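You operate a simulated robot arm through the tools that you are given. There is no shell and no other tool.

The job below is to be done with a simulated robot arm. You get a single attempt, and the scene is never put back.

TASK
Start the tunnel up and wait till the display shows 150.
Fine: the control box's three levers on; fan and belt buttons lit before the heat button; leave the knob.

It is judged by the outcome, as a careful person would: the job done as asked, and still so three seconds after it is handed in. It fails if anything else is knocked over, pushed out of place, dropped, spilled or broken.

THE ROBOT
A 6-joint arm with a two-finger parallel gripper, fixed in place. Base frame: the origin is at the foot of the arm, x ahead of it, y to its left, z up. Units: mm, degrees, N and s.
With the tool pointing down near the work surface it reaches from about 300 to 660 mm from the base axis. Its first joint turns from -115.0 to 115.0 degrees. Payload 3.43 kg.
The tool frame sits at the grasp point between the pads (the TCP): z along the fingers, y along the line on which they close. The tips reach 34 mm beyond it. Largest opening 128 mm; finger width 24, thickness 12; the body of the gripper, 48 by 130 mm, starts 96 mm behind the TCP.
Orientation is told as [roll, pitch, yaw] about the base's x, y, z axes, in that order, counted from this pose: with the fingers straight down and closing along the base's y, the tool's x points along the base's -x, its y along +y and its z along -z.

THE INTERFACE
- The arm moves only by the tool send_rows. Its argument "moves" is one flat list of numbers, 6 for each row, row after row: the shift along the tool's x, y, z in units of 20 mm (1.0 is 20 mm), then the turn, a rotation vector about the tool's x, y, z in units of 6 degrees (1.0 is 6 degrees). In form: [dx, dy, dz, wx, wy, wz, dx, dy, dz, wx, wy, wz, ...]. A call has 1 to 20 rows; each row shifts and turns the commanded pose from where the row before left it, along the tool's axes as they then stand. "claw" is the opening in per cent of the stroke, from 0 (shut) to 100 (fully open), set as the call begins (left out, the last holds). A call with a number of a shift or a turn outside -1 to 1 is refused whole. Rows are played at 5 a second. More than 50 mm and 8.6 degrees between two rows, or a gripper value outside its range, and nothing of the call is played. Where a pose cannot be reached the arm comes as near as it can. A force on the tool above 40 N (or 10 N above the force at the start of the call, whichever is more), or a blocked arm, ends the call early, and 0.2 s more pass. Each finger travels about 153 mm/s and halts on what it meets, pressing with about 22 N; the grip force reading is that of the motor and also rises with nothing between the fingers. The clock runs only during rows and for 0.2 s after the last one: add rows that do not move to give the fingers time. It gives the time, the measured TCP pose, the force on the tool (base axes), the opening and the grip force at its end, in the units of the frame above (readings bear some noise), with the torque about the TCP (base axes, N m) and any sound that the robot's microphone picked up, and new pictures: "show" is both (left out), scene, wrist or none.
- Cameras (640 x 400 px; columns grow to the right, rows downward): "scene" is fixed at [49.3, -502.2, 1576.5]; the picture's right is [0.52, -0.86, 0.00], its down [-0.64, -0.39, -0.66] and it looks along [0.57, 0.34, -0.75] (base axes); focal length 214 px, centre (320, 200). "wrist" rides on the gripper at [76, -11, -160] in the tool frame; the picture's right is [0.15, 0.99, 0.00], its down [-0.88, 0.13, -0.46] and it looks along [-0.45, 0.07, 0.89] (tool axes); focal length 234 px, centre (320, 200). There is no depth. A picture from a camera that has moved, and an enlarged one, comes with that camera's place and axes in the base frame and with its lens.
- move_column(by): slides the trunk up (or, below 0, down) by that many mm; the arm rides with it, the base frame stays. It gives what a move gives, with no picture.
- close_up(camera, box): a new picture of the part [left, top, right, bottom] of that camera's present view, enlarged. The clock stands still meanwhile.
- job_done(): hands the job in; it is judged then, once.

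Nothing tells you positions but the pictures and the camera data. Unless the task says otherwise, let go and move clear before handing in.

The tools are called after "Call:" as a command line: name --argument value ..., lists and objects as JSON in quotes. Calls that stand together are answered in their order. send_rows: Moves the arm, as the interface text tells. Its arguments: {"type":"object","properties":{"moves":{"type":"array","items":{"type":"number"}},"claw":{"type":"number"},"show":{"type":"string","enum":["both","scene","wrist","none"]}},"required":["moves"]} The other tools are called the same way: move_column (by) slides the trunk up or down; close_up (camera, box) takes an enlarged picture of a part of a camera's view; job_done () hands the job in.

At the start:

```text
time: 0.0
ee_pos: [211.8, -310.1, 1379.6]
orientation: [0.0, 0.0, 0.0]
contact_force: [0.2, -0.2, 0.2]
wrist_torque: [-0.01, 0.02, -0.02]
gripper_width: 128.2
finger_force: 0.1
trunk travel left (down, up): [-925.0, 65.0]
```

scene: 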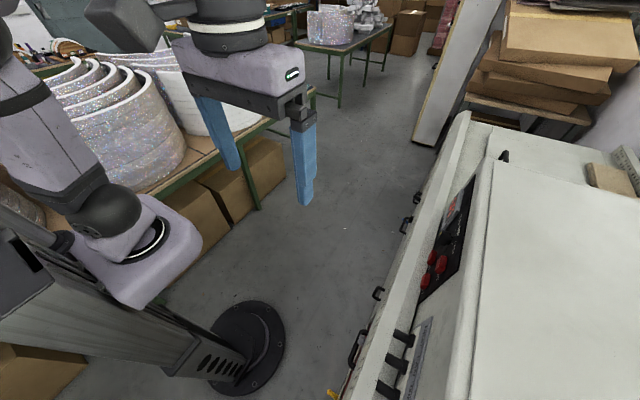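
wrist: 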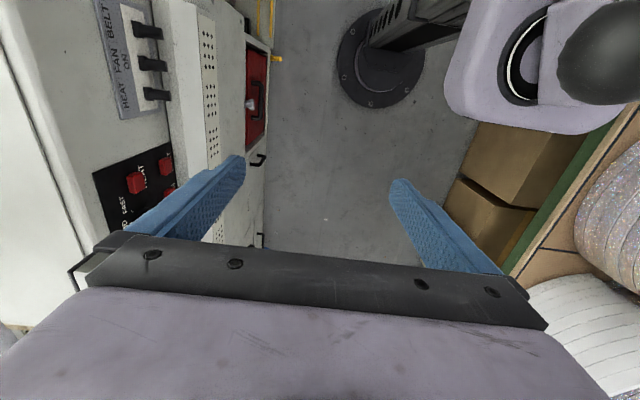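

The scene shows a big shrink-tunnel machine on the right with a black panel holding red buttons and a control box with three black levers. I'll take close-ups to understand the parts.

Call:
close_up --camera "scene" --box '[400, 140, 520, 300]'

Call:
close_up --camera "scene" --box '[320, 280, 480, 400]'

Call:
close_up --camera "wrist" --box '[80, 0, 290, 130]'

Call:
close_up --camera "wrist" --box '[60, 120, 260, 250]'

```text
2.50 times, centred on (460, 220) of scene
camera zoom: at [49.3, -502.2, 1576.5], right [0.52, -0.86, 0.0], down [-0.64, -0.39, -0.66], along [0.57, 0.34, -0.75], focal length 536 px, centre (-30, 150)
```

zoom: 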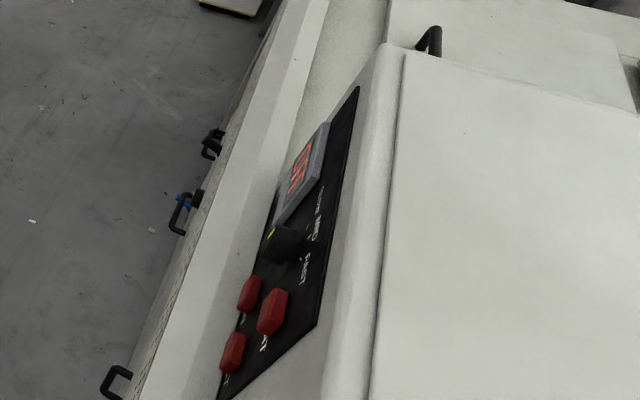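

```text
3.33 times, centred on (400, 340) of scene
camera zoom: at [49.3, -502.2, 1576.5], right [0.52, -0.86, 0.0], down [-0.64, -0.39, -0.66], along [0.57, 0.34, -0.75], focal length 715 px, centre (53, -267)
```

zoom: 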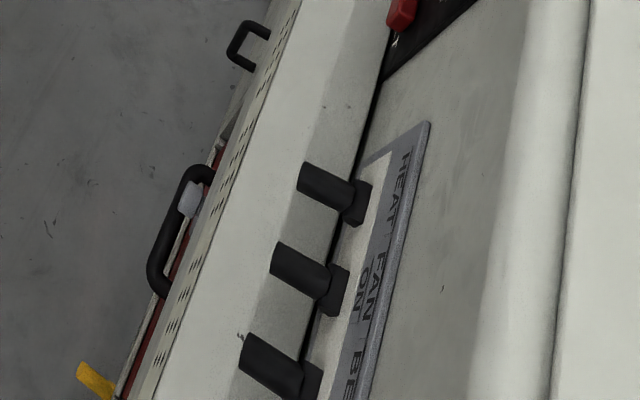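

```text
3.05 times, centred on (185, 65) of wrist
camera zoom: at [136.3, -321.5, 1539.9], right [-0.15, 0.99, 0.0], down [0.88, 0.13, 0.46], along [0.45, 0.07, -0.89], focal length 714 px, centre (731, 611)
```

zoom: 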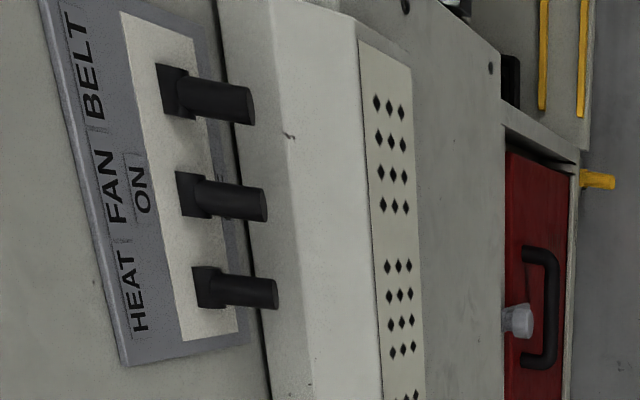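

```text
3.08 times, centred on (160, 185) of wrist
camera zoom: at [136.3, -321.5, 1539.9], right [-0.15, 0.99, 0.0], down [0.88, 0.13, 0.46], along [0.45, 0.07, -0.89], focal length 720 px, centre (812, 246)
```

zoom: 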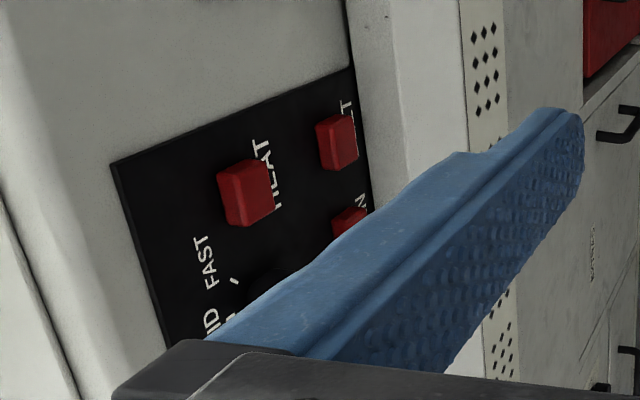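

The machine stands at about y −620, facing +y, with three levers near x 108–203, z 1073, an "ON" label above them, and buttons near x 340–400. I'll shut the gripper, shift towards the machine while well above it, then turn the tool to point at −y.

Call:
send_rows --moves '[0, -1, 0, 0, 0, 0, 0, -1, 0, 0, 0, 0, 0, -1, 0, 0, 0, 0, 0, -1, 0, 0, 0, 0, 0, -1, 0, 0, 0, 0, 0, -1, 0, 0, 0, 0]' --claw 0 --show "both"

```text
time: 1.4
ee_pos: [211.8, -432.1, 1379.2]
orientation: [0.1, 0.0, 0.0]
contact_force: [0.0, 0.0, -0.5]
wrist_torque: [0.08, 0.01, 0.0]
gripper_width: 0.0
finger_force: 22.1
trunk travel left (down, up): [-925.0, 65.0]
camera wrist: at [136.7, -443.8, 1538.8], right [-0.15, 0.99, 0.0], down [0.88, 0.13, 0.46], along [0.45, 0.07, -0.89], focal length 234 px, centre (320, 200)
```

scene: 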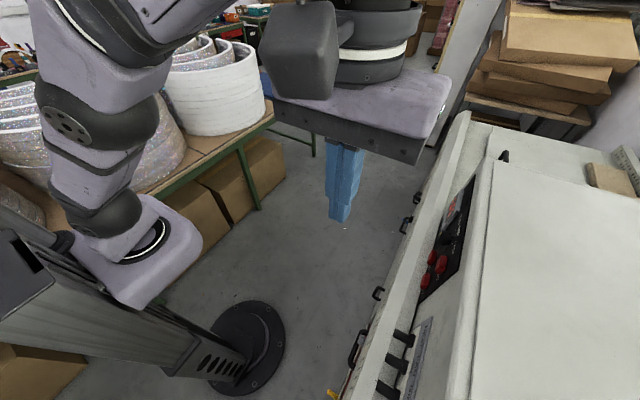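
wrist: 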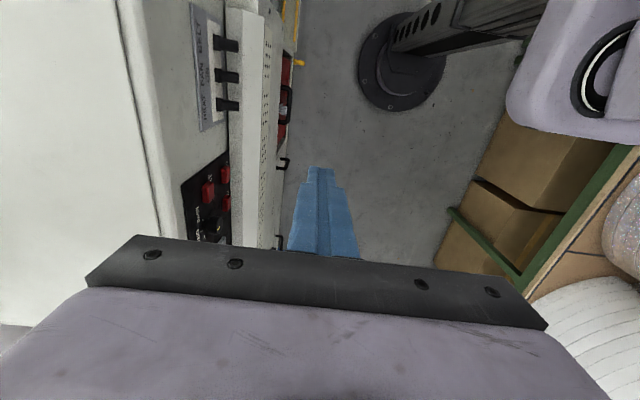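

The arm followed cleanly and the gripper is shut. Next I turn the tool 90° about its x so the fingers point toward the machine (−y), in the free air above.

Call:
send_rows --moves '[0, 0, 0, 1, 0, 0, 0, 0, 0, 1, 0, 0, 0, 0, 0, 1, 0, 0, 0, 0, 0, 1, 0, 0, 0, 0, 0, 1, 0, 0, 0, 0, 0, 1, 0, 0, 0, 0, 0, 1, 0, 0, 0, 0, 0, 1, 0, 0]' --show "both"

```text
time: 3.2
ee_pos: [212.5, -429.3, 1381.3]
orientation: [-48.1, -0.1, 0.0]
contact_force: [0.2, 0.8, 0.4]
wrist_torque: [-0.02, 0.02, 0.01]
gripper_width: 0.2
finger_force: 22.4
trunk travel left (down, up): [-925.0, 65.0]
camera wrist: at [135.8, -318.3, 1495.4], right [-0.15, 0.66, -0.74], down [0.88, 0.43, 0.21], along [0.45, -0.62, -0.64], focal length 234 px, centre (320, 200)
```

scene: 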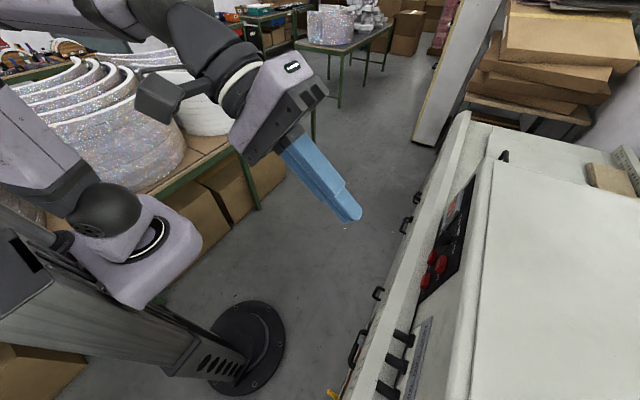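
wrist: 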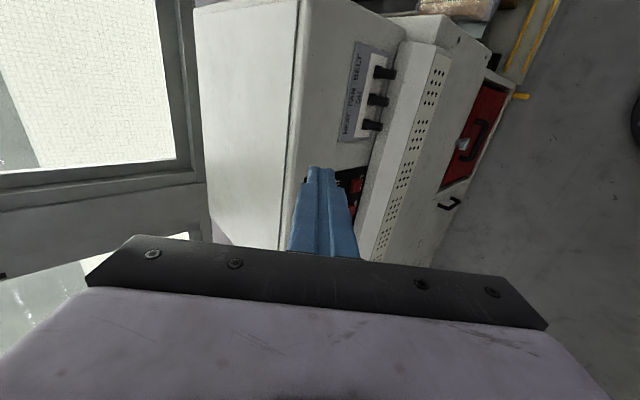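

The wrist view now looks at the machine front. I'll finish the turn to horizontal and spin the tool −90° about its own axis so the camera rides above the fingers.

Call:
send_rows --moves '[0, 0, 0, 1, 0, 0, 0, 0, 0, 1, 0, 0, 0, 0, 0, 1, 0, 0, 0, 0, 0, 1, 0, 0, 0, 0, 0, 1, 0, 0, 0, 0, 0, 1, 0, 0, 0, 0, 0, 1, 0, 0, 0, 0, 0, 0, 0, -1, 0, 0, 0, 0, 0, -1, 0, 0, 0, 0, 0, -1, 0, 0, 0, 0, 0, -1, 0, 0, 0, 0, 0, -1, 0, 0, 0, 0, 0, -1, 0, 0, 0, 0, 0, -1, 0, 0, 0, 0, 0, -1, 0, 0, 0, 0, 0, -1, 0, 0, 0, 0, 0, -1, 0, 0, 0, 0, 0, -1, 0, 0, 0, 0, 0, -1, 0, 0, 0, 0, 0, -1]' --show "both"

```text
time: 7.4
ee_pos: [211.1, -429.1, 1379.6]
orientation: [-89.9, 78.1, 0.0]
contact_force: [-0.2, -0.5, -1.0]
wrist_torque: [-0.02, -0.01, 0.01]
gripper_width: 0.0
finger_force: 21.9
trunk travel left (down, up): [-925.0, 65.0]
camera wrist: at [207.1, -270.6, 1457.0], right [-1.0, 0.0, -0.06], down [0.05, 0.46, -0.89], along [0.03, -0.89, -0.45], focal length 234 px, centre (320, 200)
```

scene: 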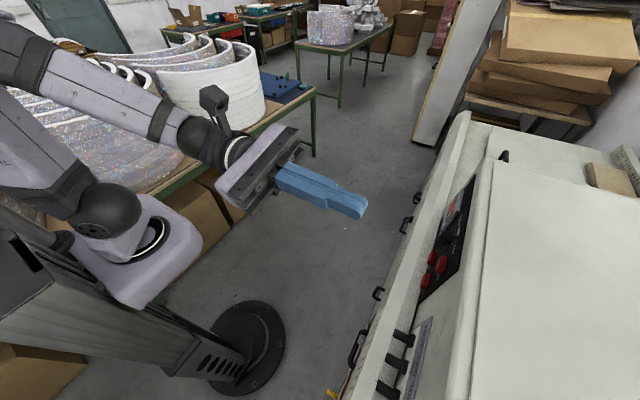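
wrist: 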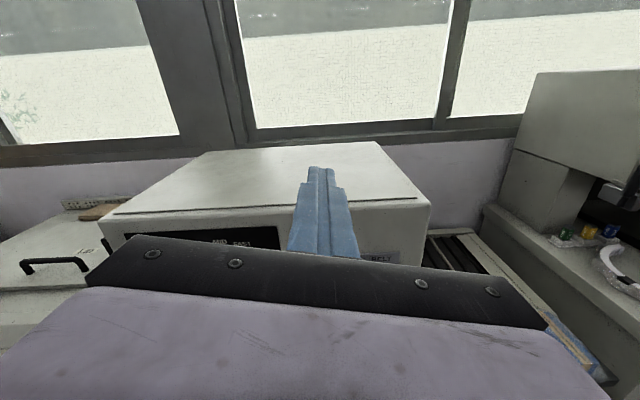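

The tool is nearly level, pointing at the machine with the camera above. I'll finish the last 12° of spin, then lower the trunk in steps to bring the panel into view.

Call:
send_rows --moves '[0, 0, 0, 0, 0, -1, 0, 0, 0, 0, 0, -1, 0, 0, 0, 0, 0, 0]' --show "none"

Call:
move_column --by -120

Call:
send_rows --moves '[0, 0, 0, 0, 0, 0]' --show "both"

```text
time: 8.2
ee_pos: [211.1, -428.9, 1380.9]
orientation: [88.7, 89.9, 178.8]
contact_force: [-0.4, 0.2, 0.8]
wrist_torque: [0.02, 0.01, -0.03]
gripper_width: 0.3
finger_force: 21.9
trunk travel left (down, up): [-925.0, 65.0]
```

```text
time: 9.7
ee_pos: [211.0, -428.8, 1260.2]
orientation: [-129.5, 89.9, -39.5]
contact_force: [0.2, 0.4, 0.0]
wrist_torque: [0.01, 0.01, 0.06]
gripper_width: 0.0
finger_force: 22.2
trunk travel left (down, up): [-805.0, 185.0]
```

```text
time: 10.1
ee_pos: [212.4, -429.7, 1259.8]
orientation: [27.6, 90.0, 117.6]
contact_force: [0.5, 0.2, 0.0]
wrist_torque: [-0.02, 0.03, -0.01]
gripper_width: 0.0
finger_force: 22.4
trunk travel left (down, up): [-805.0, 185.0]
camera wrist: at [223.3, -270.3, 1336.1], right [-0.99, 0.0, 0.15], down [-0.13, 0.46, -0.88], along [-0.07, -0.89, -0.45], focal length 234 px, centre (320, 200)
```

scene: 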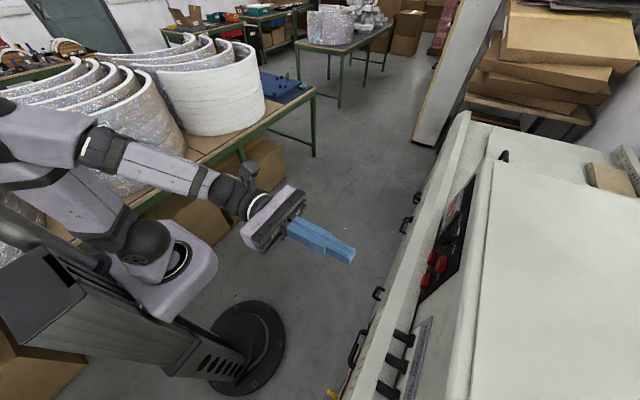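
wrist: 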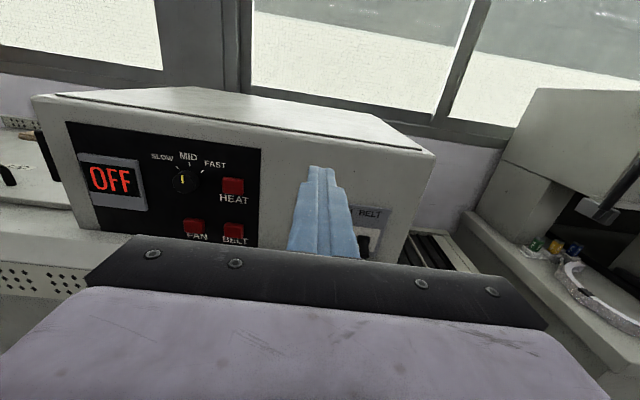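

The panel is visible: display "OFF", knob, and FAN, BELT, HEAT buttons. I'll lower another 110 mm to see the lever box and the ledge.

Call:
move_column --by -110

Call:
send_rows --moves '[0, 0, 0, 0, 0, 0]' --show "both"

```text
time: 11.5
ee_pos: [211.2, -429.1, 1150.9]
orientation: [-118.5, 89.9, -28.4]
contact_force: [-0.1, 0.6, 0.0]
wrist_torque: [0.01, -0.02, -0.01]
gripper_width: 0.0
finger_force: 22.4
trunk travel left (down, up): [-695.0, 295.0]
```

```text
time: 11.9
ee_pos: [211.7, -429.8, 1149.5]
orientation: [30.3, 90.0, 120.3]
contact_force: [0.9, 0.2, 0.2]
wrist_torque: [0.01, -0.01, -0.04]
gripper_width: 0.3
finger_force: 22.1
trunk travel left (down, up): [-695.0, 295.0]
camera wrist: at [223.3, -270.3, 1226.1], right [-0.99, 0.0, 0.15], down [-0.13, 0.46, -0.88], along [-0.07, -0.89, -0.45], focal length 234 px, centre (320, 200)
```

scene: 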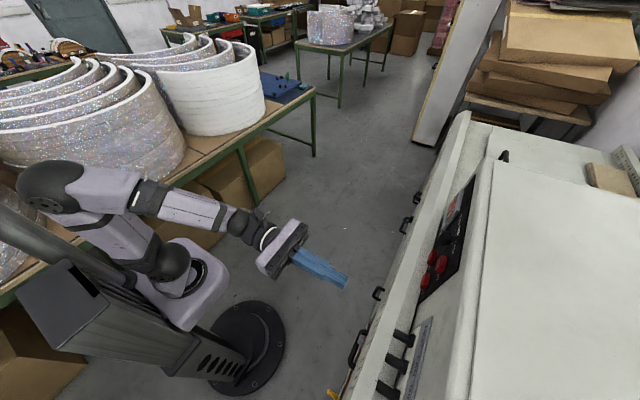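
wrist: 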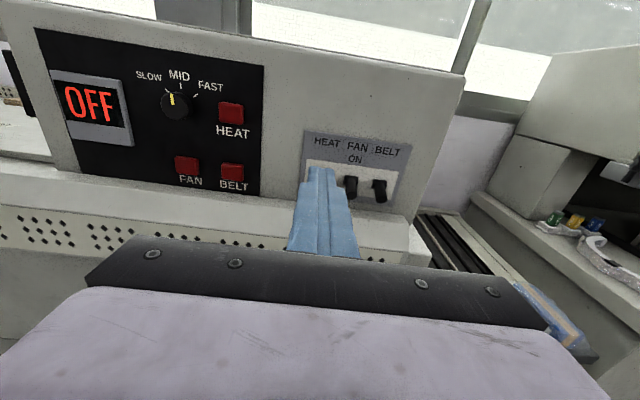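

Now everything needed is in view. I'll zoom in on the buttons and the levers to locate them accurately.

Call:
close_up --camera "wrist" --box '[290, 120, 430, 210]'

Call:
close_up --camera "wrist" --box '[140, 70, 300, 210]'

Call:
close_up --camera "scene" --box '[360, 310, 440, 400]'

Call:
close_up --camera "scene" --box '[410, 220, 490, 300]'

```text
4.44 times, centred on (360, 165) of wrist
camera zoom: at [223.3, -270.3, 1226.1], right [-0.99, 0.0, 0.15], down [-0.13, 0.46, -0.88], along [-0.07, -0.89, -0.45], focal length 1041 px, centre (142, 356)
```

zoom: 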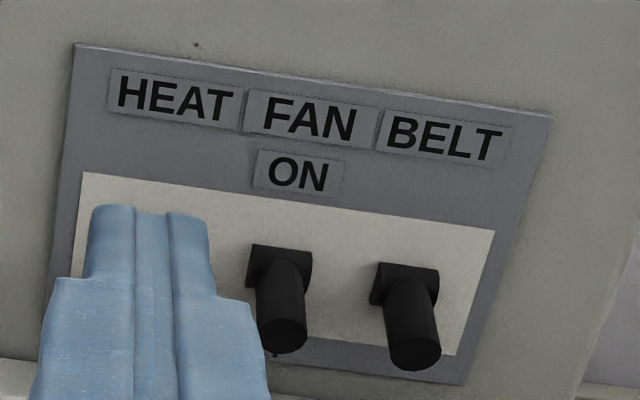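

```text
2.86 times, centred on (220, 140) of wrist
camera zoom: at [223.3, -270.3, 1226.1], right [-0.99, 0.0, 0.15], down [-0.13, 0.46, -0.88], along [-0.07, -0.89, -0.45], focal length 669 px, centre (606, 371)
```

zoom: 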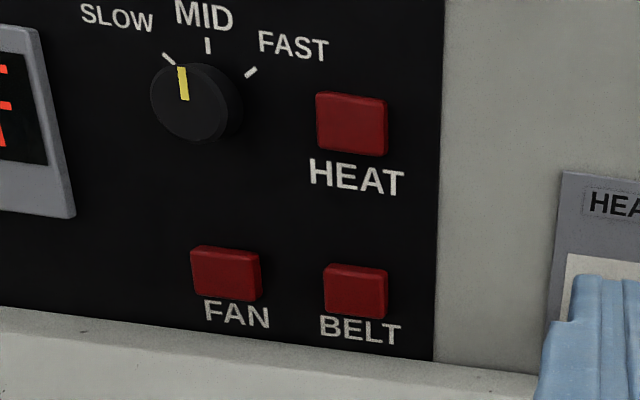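

```text
4.44 times, centred on (400, 355) of scene
camera zoom: at [49.3, -502.2, 1576.5], right [0.52, -0.86, 0.0], down [-0.64, -0.39, -0.66], along [0.57, 0.34, -0.75], focal length 953 px, centre (-36, -489)
```

zoom: 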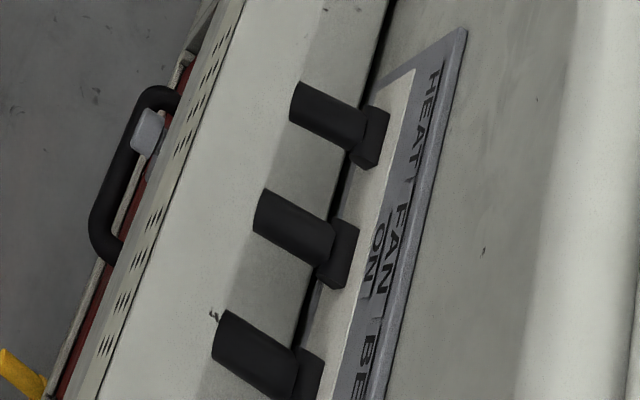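

```text
5.00 times, centred on (450, 260) of scene
camera zoom: at [49.3, -502.2, 1576.5], right [0.52, -0.86, 0.0], down [-0.64, -0.39, -0.66], along [0.57, 0.34, -0.75], focal length 1072 px, centre (-330, -100)
```

zoom: 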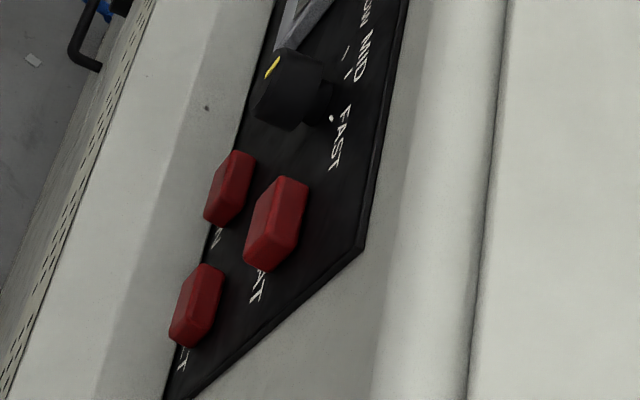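

All three levers tilt down (off); ON is up. I put the lever tips near y −589, z 1081 at x ≈ 200/153/107, and the buttons near y −615: HEAT (339, z 1166), BELT (340, z 1078), FAN (407, z 1080). I'll go down to below the HEAT lever's height while staying back from the machine.

Call:
send_rows --moves '[-0.95, 0.115, 0, 0, 0, 0, -0.95, 0.115, 0, 0, 0, 0, -0.95, 0.115, 0, 0, 0, 0, -0.95, 0.115, 0, 0, 0, 0, -0.95, 0.115, 0, 0, 0, 0, 0, 0, 0, 0, 0, 0]' --show "both"

Call:
close_up --camera "wrist" --box '[260, 60, 440, 190]'

```text
time: 13.3
ee_pos: [206.9, -434.9, 1056.5]
orientation: [3.8, 90.0, 93.7]
contact_force: [-0.3, -0.5, -0.1]
wrist_torque: [0.0, -0.03, 0.02]
gripper_width: 0.1
finger_force: 22.2
out of reach, approached as far as the arm can: row 5
trunk travel left (down, up): [-695.0, 295.0]
camera wrist: at [218.3, -276.5, 1132.6], right [-0.99, 0.0, 0.15], down [-0.13, 0.46, -0.88], along [-0.07, -0.89, -0.45], focal length 234 px, centre (320, 200)
```

scene: 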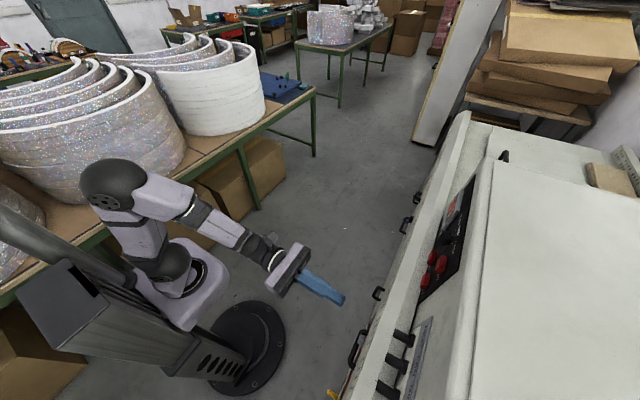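
wrist: 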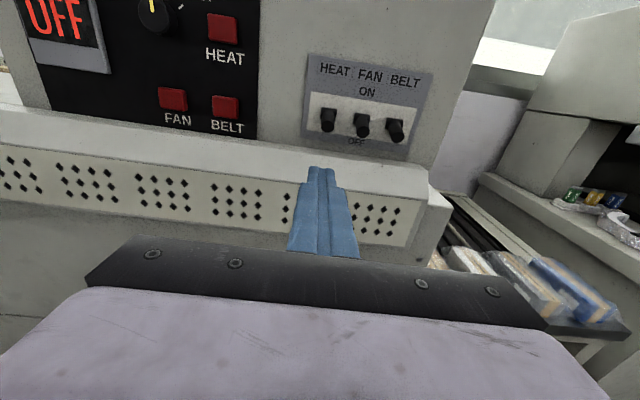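

```text
3.08 times, centred on (350, 125) of wrist
camera zoom: at [218.3, -276.5, 1132.6], right [-0.99, 0.0, 0.15], down [-0.13, 0.46, -0.88], along [-0.07, -0.89, -0.45], focal length 720 px, centre (228, 431)
```

zoom: 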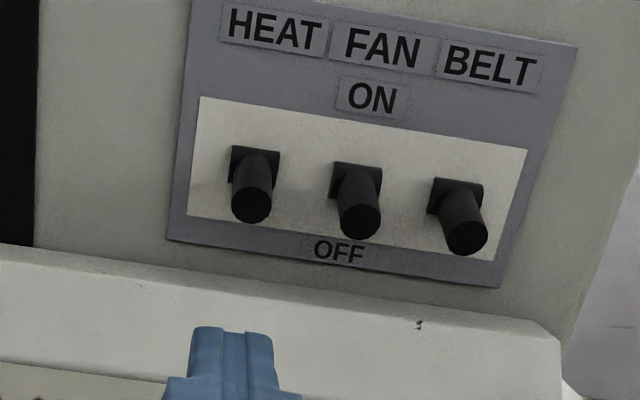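

The three levers read OFF (down), label ON above. The arm was at its close-in limit, so I'll work further out: open the fingers about 32 mm, align with the HEAT lever (x ≈ 201) at lever height, still ~50 mm short of it.

Call:
send_rows --moves '[0.41, 0.075, 0.75, 0, 0, 0, 0.41, 0.075, 0.75, 0, 0, 0, 0.41, 0.075, 0.75, 0, 0, 0, 0.41, 0.075, 0.75, 0, 0, 0, 0, 0, 0, 0, 0, 0]' --claw 25 --show "both"

Call:
close_up --camera "wrist" --box '[240, 80, 420, 210]'

```text
time: 14.5
ee_pos: [199.7, -494.5, 1090.6]
orientation: [65.3, 90.0, 155.4]
contact_force: [0.6, 0.9, 0.2]
wrist_torque: [0.02, -0.01, 0.0]
gripper_width: 32.0
finger_force: 0.0
trunk travel left (down, up): [-695.0, 295.0]
camera wrist: at [211.5, -336.6, 1165.9], right [-0.99, 0.0, 0.15], down [-0.13, 0.46, -0.88], along [-0.07, -0.89, -0.45], focal length 234 px, centre (320, 200)
```

scene: 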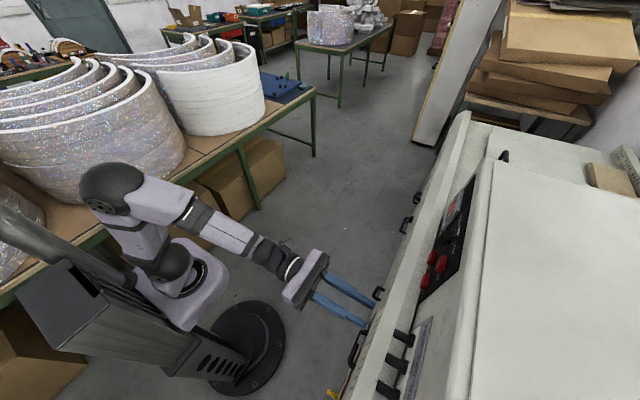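
wrist: 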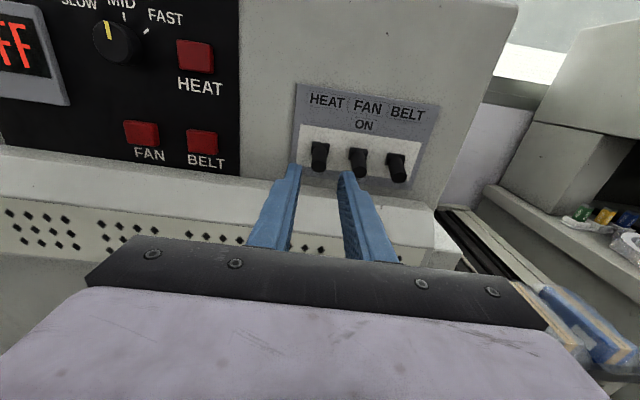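

```text
3.08 times, centred on (330, 145) of wrist
camera zoom: at [211.5, -336.6, 1165.9], right [-0.99, 0.0, 0.15], down [-0.13, 0.46, -0.88], along [-0.07, -0.89, -0.45], focal length 720 px, centre (289, 369)
```

zoom: 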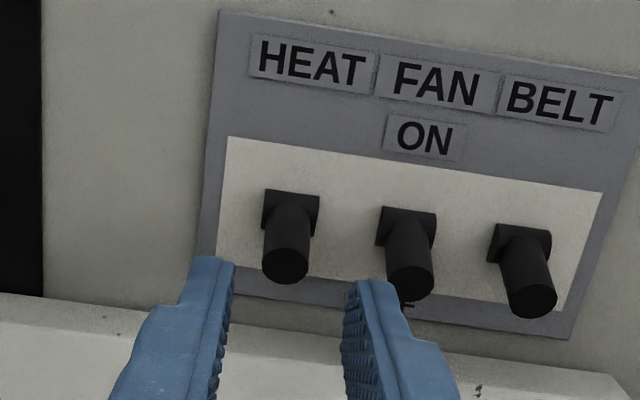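

The HEAT lever (tip ≈ 200, −582, 1083) lies right between the open fingers' line. I'll advance 68 mm so the fingers straddle it.

Call:
send_rows --moves '[0, 0, 0.7, 0, 0, 0, 0, 0, 0.7, 0, 0, 0, 0, 0, 0.7, 0, 0, 0, 0, 0, 0.7, 0, 0, 0, 0, 0, 0.5, 0, 0, 0, 0, 0, 0, 0, 0, 0]' --show "both"

Call:
close_up --camera "wrist" --box '[240, 80, 420, 210]'

Call:
close_up --camera "scene" --box '[340, 290, 440, 390]'

```text
time: 15.9
ee_pos: [199.7, -563.0, 1090.9]
orientation: [107.2, 90.0, -162.8]
contact_force: [0.0, -0.8, 0.4]
wrist_torque: [0.0, 0.01, 0.0]
gripper_width: 32.0
finger_force: 0.0
trunk travel left (down, up): [-695.0, 295.0]
camera wrist: at [211.7, -404.2, 1165.7], right [-0.99, 0.0, 0.15], down [-0.13, 0.46, -0.88], along [-0.07, -0.89, -0.45], focal length 234 px, centre (320, 200)
```

scene: 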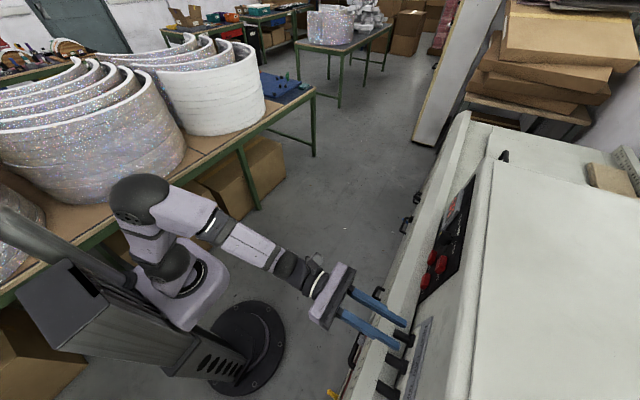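
wrist: 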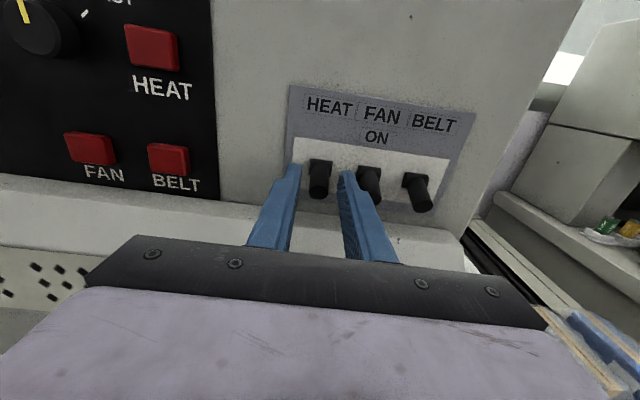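

```text
3.08 times, centred on (330, 145) of wrist
camera zoom: at [211.7, -404.2, 1165.7], right [-0.99, 0.0, 0.15], down [-0.13, 0.46, -0.88], along [-0.07, -0.89, -0.45], focal length 720 px, centre (289, 369)
```

zoom: 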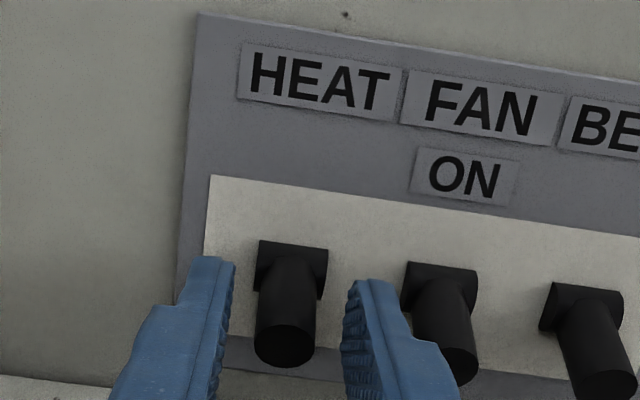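

```text
4.00 times, centred on (390, 340) of scene
camera zoom: at [49.3, -502.2, 1576.5], right [0.52, -0.86, 0.0], down [-0.64, -0.39, -0.66], along [0.57, 0.34, -0.75], focal length 858 px, centre (40, -360)
```

zoom: 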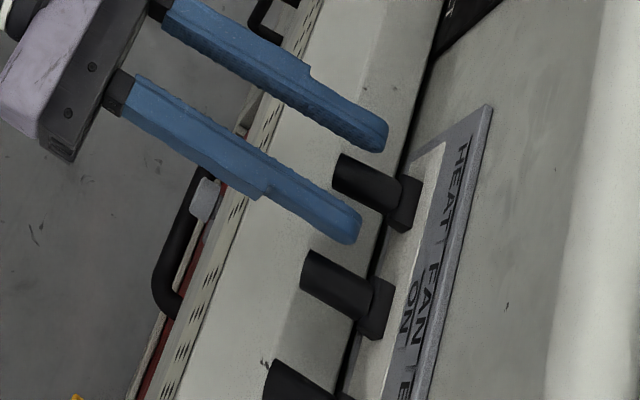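

The fingers straddle the HEAT lever. I'll close on it.

Call:
send_rows --moves '[0, 0, 0, 0, 0, 0, 0, 0, 0, 0, 0, 0]' --claw 0 --show "wrist"

Call:
close_up --camera "wrist" --box '[240, 80, 420, 210]'

```text
time: 16.5
ee_pos: [201.0, -564.7, 1090.0]
orientation: [111.0, 90.0, -159.1]
contact_force: [1.0, -1.3, 0.0]
wrist_torque: [0.0, 0.0, 0.03]
gripper_width: 15.3
finger_force: 44.7
trunk travel left (down, up): [-695.0, 295.0]
camera wrist: at [211.9, -404.2, 1165.6], right [-0.99, 0.0, 0.15], down [-0.13, 0.46, -0.88], along [-0.07, -0.89, -0.45], focal length 234 px, centre (320, 200)
```

wrist: 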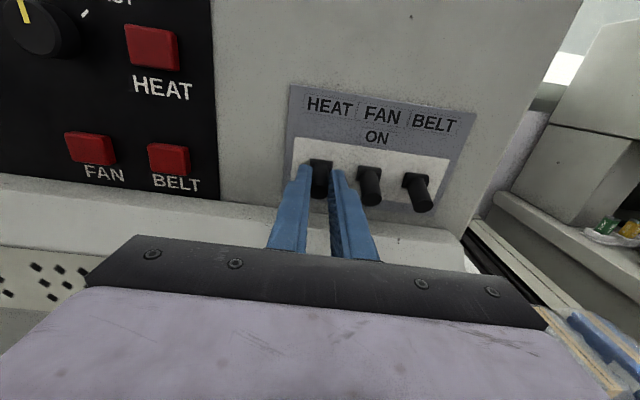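

```text
3.08 times, centred on (330, 145) of wrist
camera zoom: at [211.9, -404.2, 1165.6], right [-0.99, 0.0, 0.15], down [-0.13, 0.46, -0.88], along [-0.07, -0.89, -0.45], focal length 720 px, centre (289, 369)
```

zoom: 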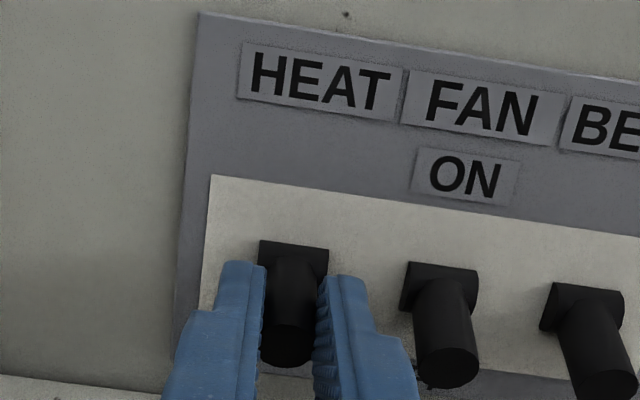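

The lever is held (15 mm between the fingers). I'll lift it in small steps.

Call:
send_rows --moves '[0.3, 0, 0, 0, 0, 0, 0.3, 0, 0, 0, 0, 0, 0.3, 0, 0, 0, 0, 0, 0, 0, 0, 0, 0, 0]' --show "wrist"

Call:
close_up --camera "wrist" --box '[240, 80, 420, 210]'

```text
time: 17.5
ee_pos: [200.6, -562.3, 1092.8]
orientation: [7.7, 87.8, 97.8]
contact_force: [-3.8, 5.8, -35.4]
wrist_torque: [1.73, -0.69, -0.69]
gripper_width: 14.9
finger_force: 45.0
trunk travel left (down, up): [-695.0, 295.0]
camera wrist: at [211.9, -407.0, 1173.9], right [-0.99, -0.01, 0.15], down [-0.14, 0.49, -0.86], along [-0.07, -0.87, -0.48], focal length 234 px, centre (320, 200)
```

wrist: 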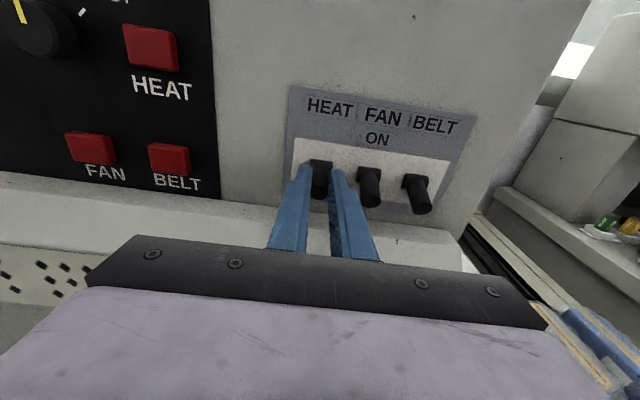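

```text
3.08 times, centred on (330, 145) of wrist
camera zoom: at [211.9, -407.0, 1173.9], right [-0.99, -0.01, 0.15], down [-0.14, 0.49, -0.86], along [-0.07, -0.87, -0.48], focal length 720 px, centre (289, 369)
```

zoom: 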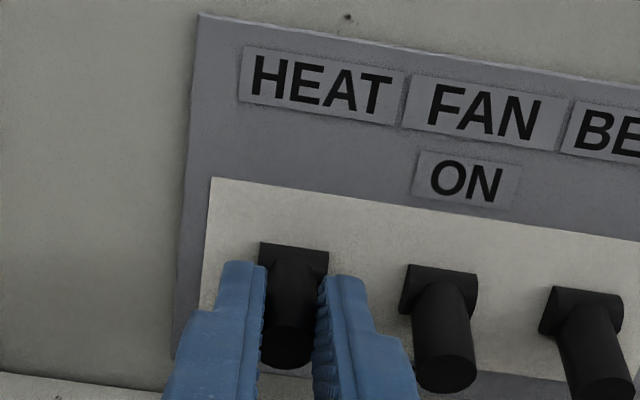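

The lever barely moved: the pads lock its rotation (the torque shows they're fighting the pivoting). I'll relax, back off 3 mm, re-grip, and then lift by rotating the tool around the lever's pivot.

Call:
send_rows --moves '[-0.9, 0, 0, 0, 0, 0, 0, 0, -0.15, 0, 0, 0, 0, 0, 0, 0, 0, 0]' --claw 22 --show "none"

Call:
close_up --camera "wrist" --box '[240, 80, 420, 210]'

```text
time: 18.3
ee_pos: [199.4, -560.8, 1090.1]
orientation: [178.9, 89.8, -91.2]
contact_force: [0.3, -1.0, 0.3]
wrist_torque: [0.0, 0.0, 0.02]
gripper_width: 28.3
finger_force: 0.0
trunk travel left (down, up): [-695.0, 295.0]
```

```text
3.08 times, centred on (330, 145) of wrist
camera zoom: at [211.6, -401.0, 1165.9], right [-0.99, 0.0, 0.15], down [-0.13, 0.45, -0.88], along [-0.07, -0.89, -0.45], focal length 720 px, centre (289, 369)
```

zoom: 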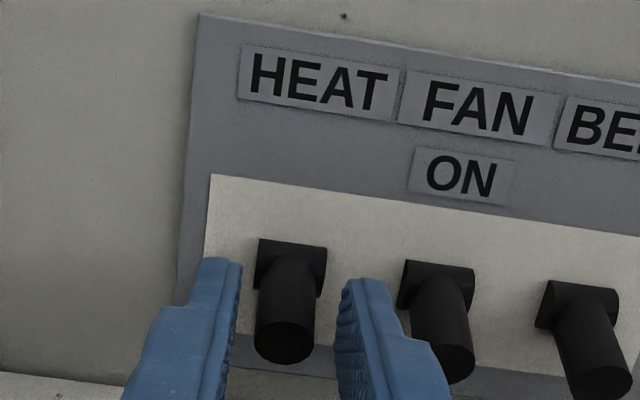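

Now close again and rotate the first 18° around the pivot.

Call:
send_rows --moves '[0, 0, 0, 0, 0, 0, 0, 0, 0, 0, 0, 0, 0.257, 0, -0.0125, 0, -1, 0, 0.257, 0, -0.0125, 0, -1, 0, 0.257, 0, -0.0125, 0, -1, 0, 0, 0, 0, 0, 0, 0]' --claw 0 --show "wrist"

Call:
close_up --camera "wrist" --box '[240, 80, 420, 210]'

```text
time: 19.7
ee_pos: [198.8, -562.0, 1106.6]
orientation: [0.1, 72.3, 90.0]
contact_force: [5.0, -12.7, 14.3]
wrist_torque: [-0.94, -0.02, 0.24]
gripper_width: 15.1
finger_force: 45.1
trunk travel left (down, up): [-695.0, 295.0]
camera wrist: at [211.9, -433.2, 1228.2], right [-0.99, -0.04, 0.14], down [-0.13, 0.7, -0.7], along [-0.07, -0.71, -0.7], focal length 234 px, centre (320, 200)
```

wrist: 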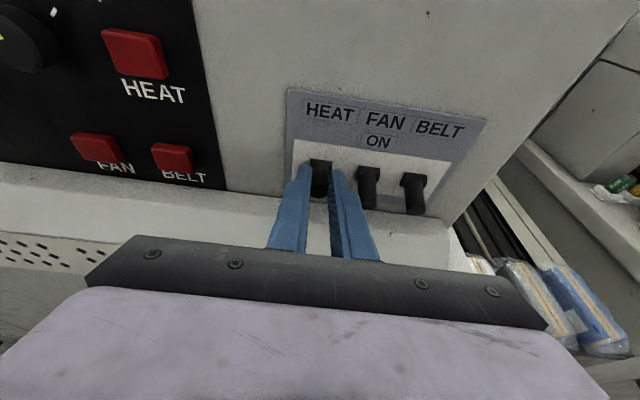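

```text
3.08 times, centred on (330, 145) of wrist
camera zoom: at [211.9, -433.2, 1228.2], right [-0.99, -0.04, 0.14], down [-0.13, 0.7, -0.7], along [-0.07, -0.71, -0.7], focal length 720 px, centre (289, 369)
```

zoom: 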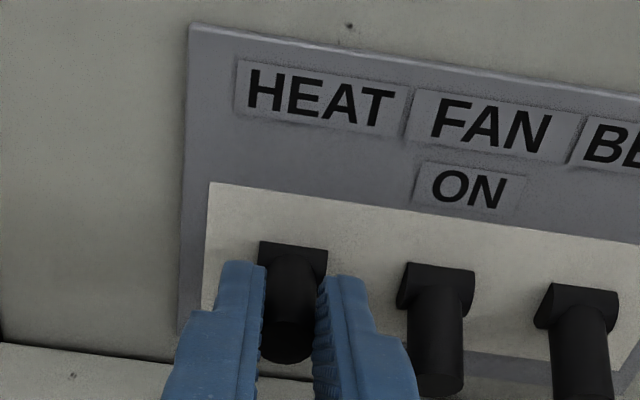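

The lever is turning with the tool. I'll continue another 18°.

Call:
send_rows --moves '[0.265, 0, 0.03, 0, -1, 0, 0.265, 0, 0.03, 0, -1, 0, 0.265, 0, 0.03, 0, -1, 0, 0, 0, 0, 0, 0, 0]' --show "wrist"

Call:
close_up --camera "wrist" --box '[240, 80, 420, 210]'

Call:
close_up --camera "scene" --box '[340, 290, 440, 390]'

```text
time: 20.7
ee_pos: [199.6, -567.4, 1123.7]
orientation: [-0.2, 54.5, 90.0]
contact_force: [3.3, -1.1, 18.6]
wrist_torque: [-0.87, -0.11, 0.04]
gripper_width: 14.9
finger_force: 44.8
trunk travel left (down, up): [-695.0, 295.0]
camera wrist: at [211.4, -482.7, 1276.9], right [-0.99, -0.09, 0.12], down [-0.13, 0.88, -0.45], along [-0.06, -0.46, -0.88], focal length 234 px, centre (320, 200)
```

wrist: 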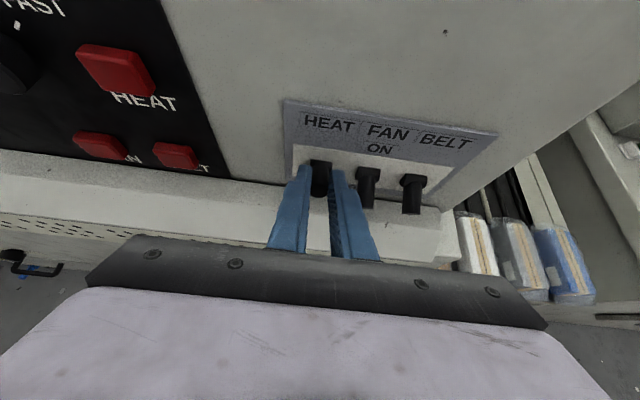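

```text
3.08 times, centred on (330, 145) of wrist
camera zoom: at [211.4, -482.7, 1276.9], right [-0.99, -0.09, 0.12], down [-0.13, 0.88, -0.45], along [-0.06, -0.46, -0.88], focal length 720 px, centre (289, 369)
```

zoom: 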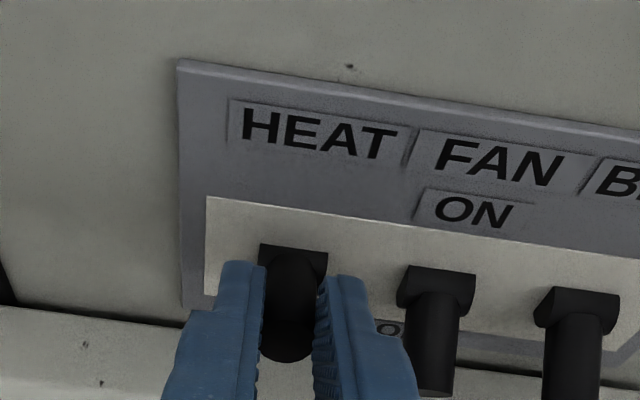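

```text
4.00 times, centred on (390, 340) of scene
camera zoom: at [49.3, -502.2, 1576.5], right [0.52, -0.86, 0.0], down [-0.64, -0.39, -0.66], along [0.57, 0.34, -0.75], focal length 858 px, centre (40, -360)
```

zoom: 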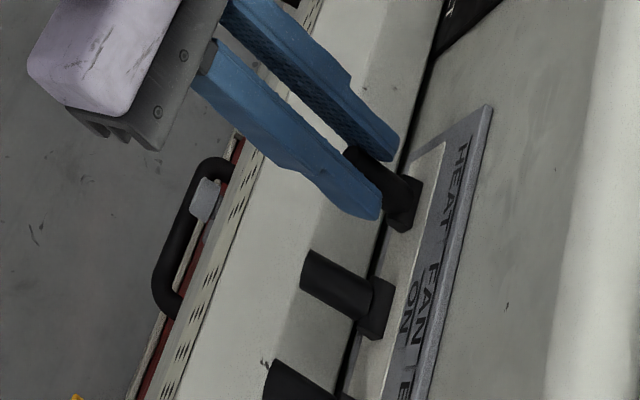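

The lever is past level. Continuing with two more rotation rows and a slight extra lift to relieve the contact force.

Call:
send_rows --moves '[0.32, 0, -0.03, 0, -1, 0, 0.27, 0, 0, 0, -1, 0, 0.27, 0, 0, 0, -1, 0, 0, 0, 0, 0, 0, 0]' --show "wrist"

Call:
close_up --camera "wrist" --box '[240, 80, 420, 210]'

Call:
close_up --camera "scene" --box '[340, 290, 440, 390]'

```text
time: 21.7
ee_pos: [199.8, -577.0, 1128.4]
orientation: [0.1, 35.4, 90.1]
contact_force: [2.5, 12.9, -9.4]
wrist_torque: [-0.74, -0.22, 0.07]
gripper_width: 15.0
finger_force: 44.8
trunk travel left (down, up): [-695.0, 295.0]
camera wrist: at [212.2, -546.7, 1302.6], right [-0.99, -0.12, 0.09], down [-0.13, 0.98, -0.14], along [-0.07, -0.15, -0.99], focal length 234 px, centre (320, 200)
```

wrist: 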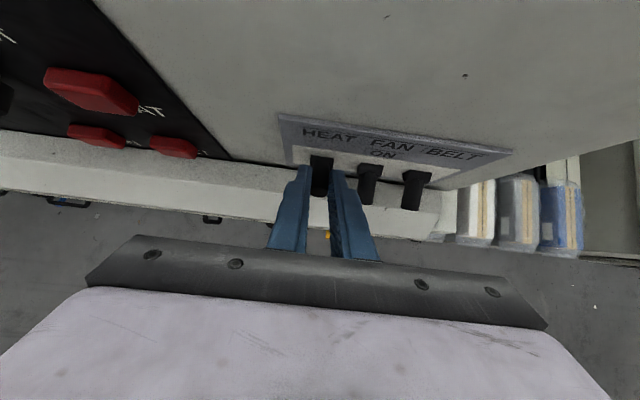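

```text
3.08 times, centred on (330, 145) of wrist
camera zoom: at [212.2, -546.7, 1302.6], right [-0.99, -0.12, 0.09], down [-0.13, 0.98, -0.14], along [-0.07, -0.15, -0.99], focal length 720 px, centre (289, 369)
```

zoom: 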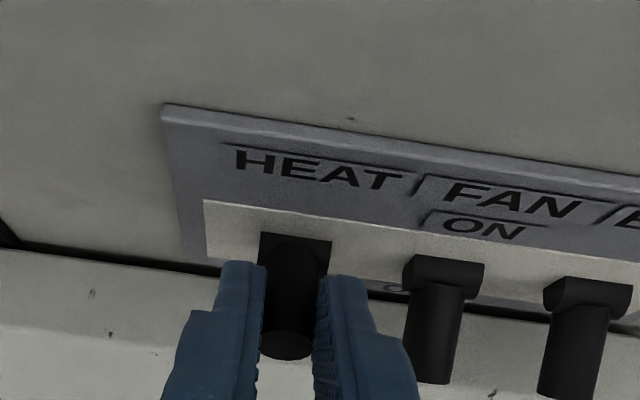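

```text
4.00 times, centred on (390, 340) of scene
camera zoom: at [49.3, -502.2, 1576.5], right [0.52, -0.86, 0.0], down [-0.64, -0.39, -0.66], along [0.57, 0.34, -0.75], focal length 858 px, centre (40, -360)
```

zoom: 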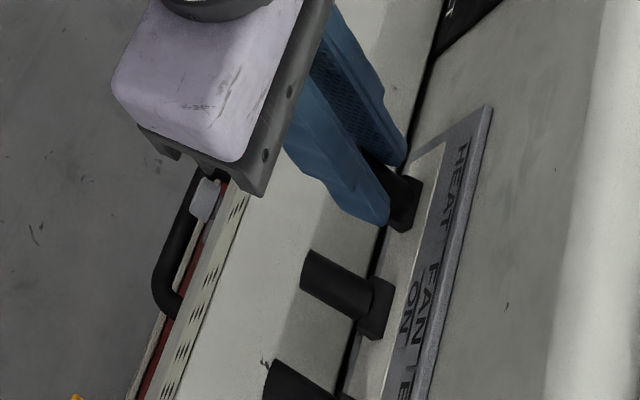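

The lever has turned about 54°. I'll release it and back off along the tool axis to see whether it stays up.

Call:
send_rows --moves '[0, 0, 0, 0, 0, 0, 0, 0, 0, 0, 0, 0, 0, 0, -1, 0, 0, 0, 0, 0, -1, 0, 0, 0, 0, 0, 0, 0, 0, 0]' --claw 25 --show "both"

Call:
close_up --camera "wrist" --box '[240, 80, 420, 210]'

Call:
close_up --camera "scene" --box '[340, 290, 440, 390]'

```text
time: 22.9
ee_pos: [199.1, -555.3, 1164.1]
orientation: [-0.1, 36.1, 90.0]
contact_force: [0.1, -0.1, -0.1]
wrist_torque: [0.01, -0.02, -0.02]
gripper_width: 32.1
finger_force: 0.0
trunk travel left (down, up): [-695.0, 295.0]
camera wrist: at [211.3, -522.8, 1337.8], right [-0.99, -0.12, 0.09], down [-0.13, 0.98, -0.15], along [-0.07, -0.16, -0.99], focal length 234 px, centre (320, 200)
```

scene: 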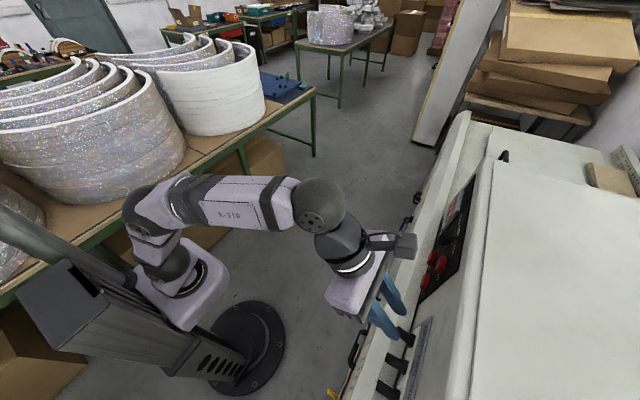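
wrist: 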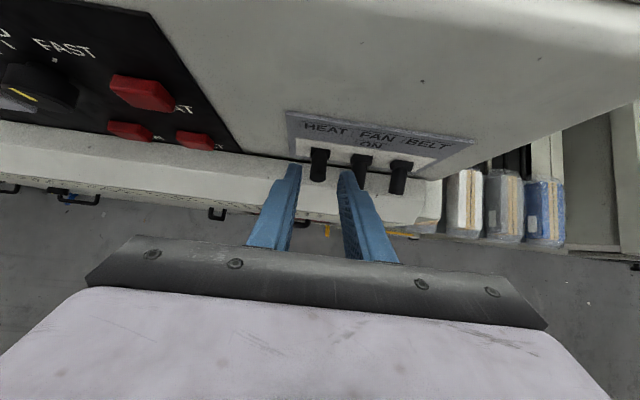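

```text
3.08 times, centred on (330, 145) of wrist
camera zoom: at [211.3, -522.8, 1337.8], right [-0.99, -0.12, 0.09], down [-0.13, 0.98, -0.15], along [-0.07, -0.16, -0.99], focal length 720 px, centre (289, 369)
```

zoom: 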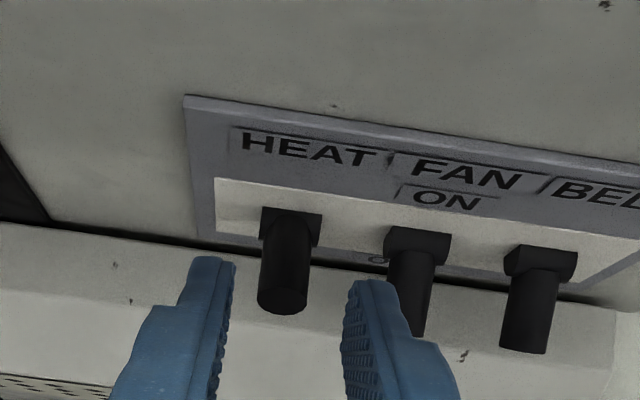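

```text
4.00 times, centred on (390, 340) of scene
camera zoom: at [49.3, -502.2, 1576.5], right [0.52, -0.86, 0.0], down [-0.64, -0.39, -0.66], along [0.57, 0.34, -0.75], focal length 858 px, centre (40, -360)
```

zoom: 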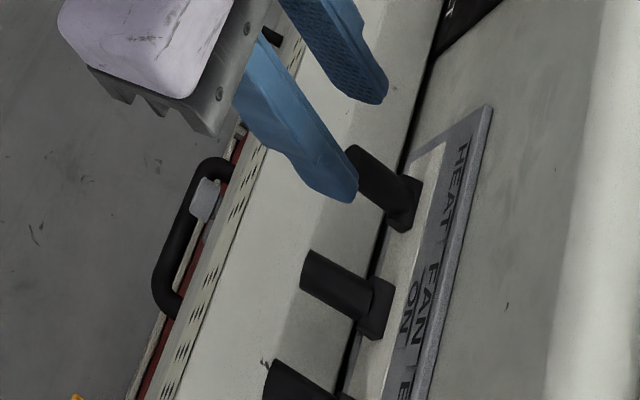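

The HEAT lever now points up (tip about z 1112, was 1083). Next: back to level while retreating, then line up with the FAN lever at x ≈ 155.

Call:
send_rows --moves '[0, 0, -0.4, 0, 1, 0, 0, 0, -0.4, 0, 1, 0, 0, 0, -0.4, 0, 1, 0, 0, 0, -0.4, 0, 1, 0, 0, 0, -0.4, 0, 1, 0, 0, 0, -0.4, 0, 1, 0, 0, 0, -0.4, 0, 1, 0, 0, 0, -0.4, 0, 1, 0, 0, 0, -0.4, 0, 1, 0, -0.9, 0.375, 0, 0, 0, 0, -0.9, 0.375, 0, 0, 0, 0, -0.9, 0.375, 0, 0, 0, 0, -0.9, 0.375, 0, 0, 0, 0, -0.9, 0.375, 0, 0, 0, 0, -0.9, 0.375, 0, 0, 0, 0, 0, 0, 0, 0, 0, 0]' --show "both"

Call:
close_up --camera "wrist" --box '[240, 80, 420, 210]'

```text
time: 26.3
ee_pos: [154.7, -494.7, 1092.0]
orientation: [-75.3, 90.0, 14.8]
contact_force: [0.2, 0.5, 0.9]
wrist_torque: [0.01, 0.0, 0.0]
gripper_width: 31.5
finger_force: 0.0
trunk travel left (down, up): [-695.0, 295.0]
camera wrist: at [166.9, -336.7, 1167.0], right [-0.99, 0.0, 0.15], down [-0.13, 0.46, -0.88], along [-0.07, -0.89, -0.45], focal length 234 px, centre (320, 200)
```

scene: 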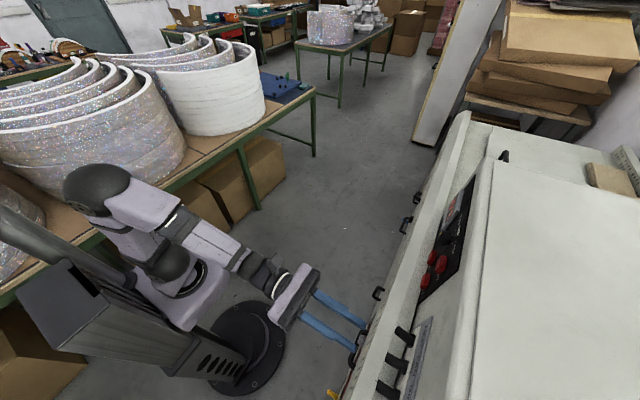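
wrist: 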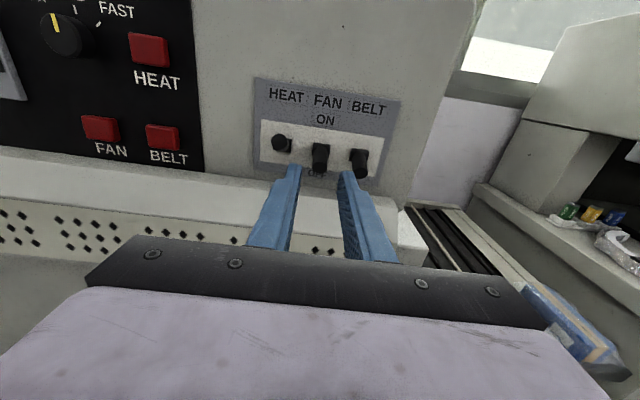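

```text
3.08 times, centred on (330, 145) of wrist
camera zoom: at [166.9, -336.7, 1167.0], right [-0.99, 0.0, 0.15], down [-0.13, 0.46, -0.88], along [-0.07, -0.89, -0.45], focal length 720 px, centre (289, 369)
```

zoom: 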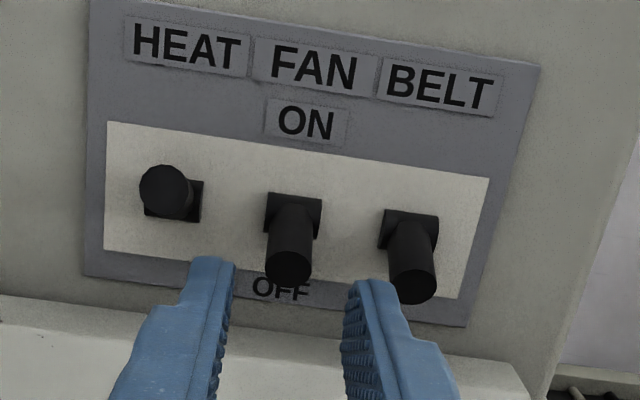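

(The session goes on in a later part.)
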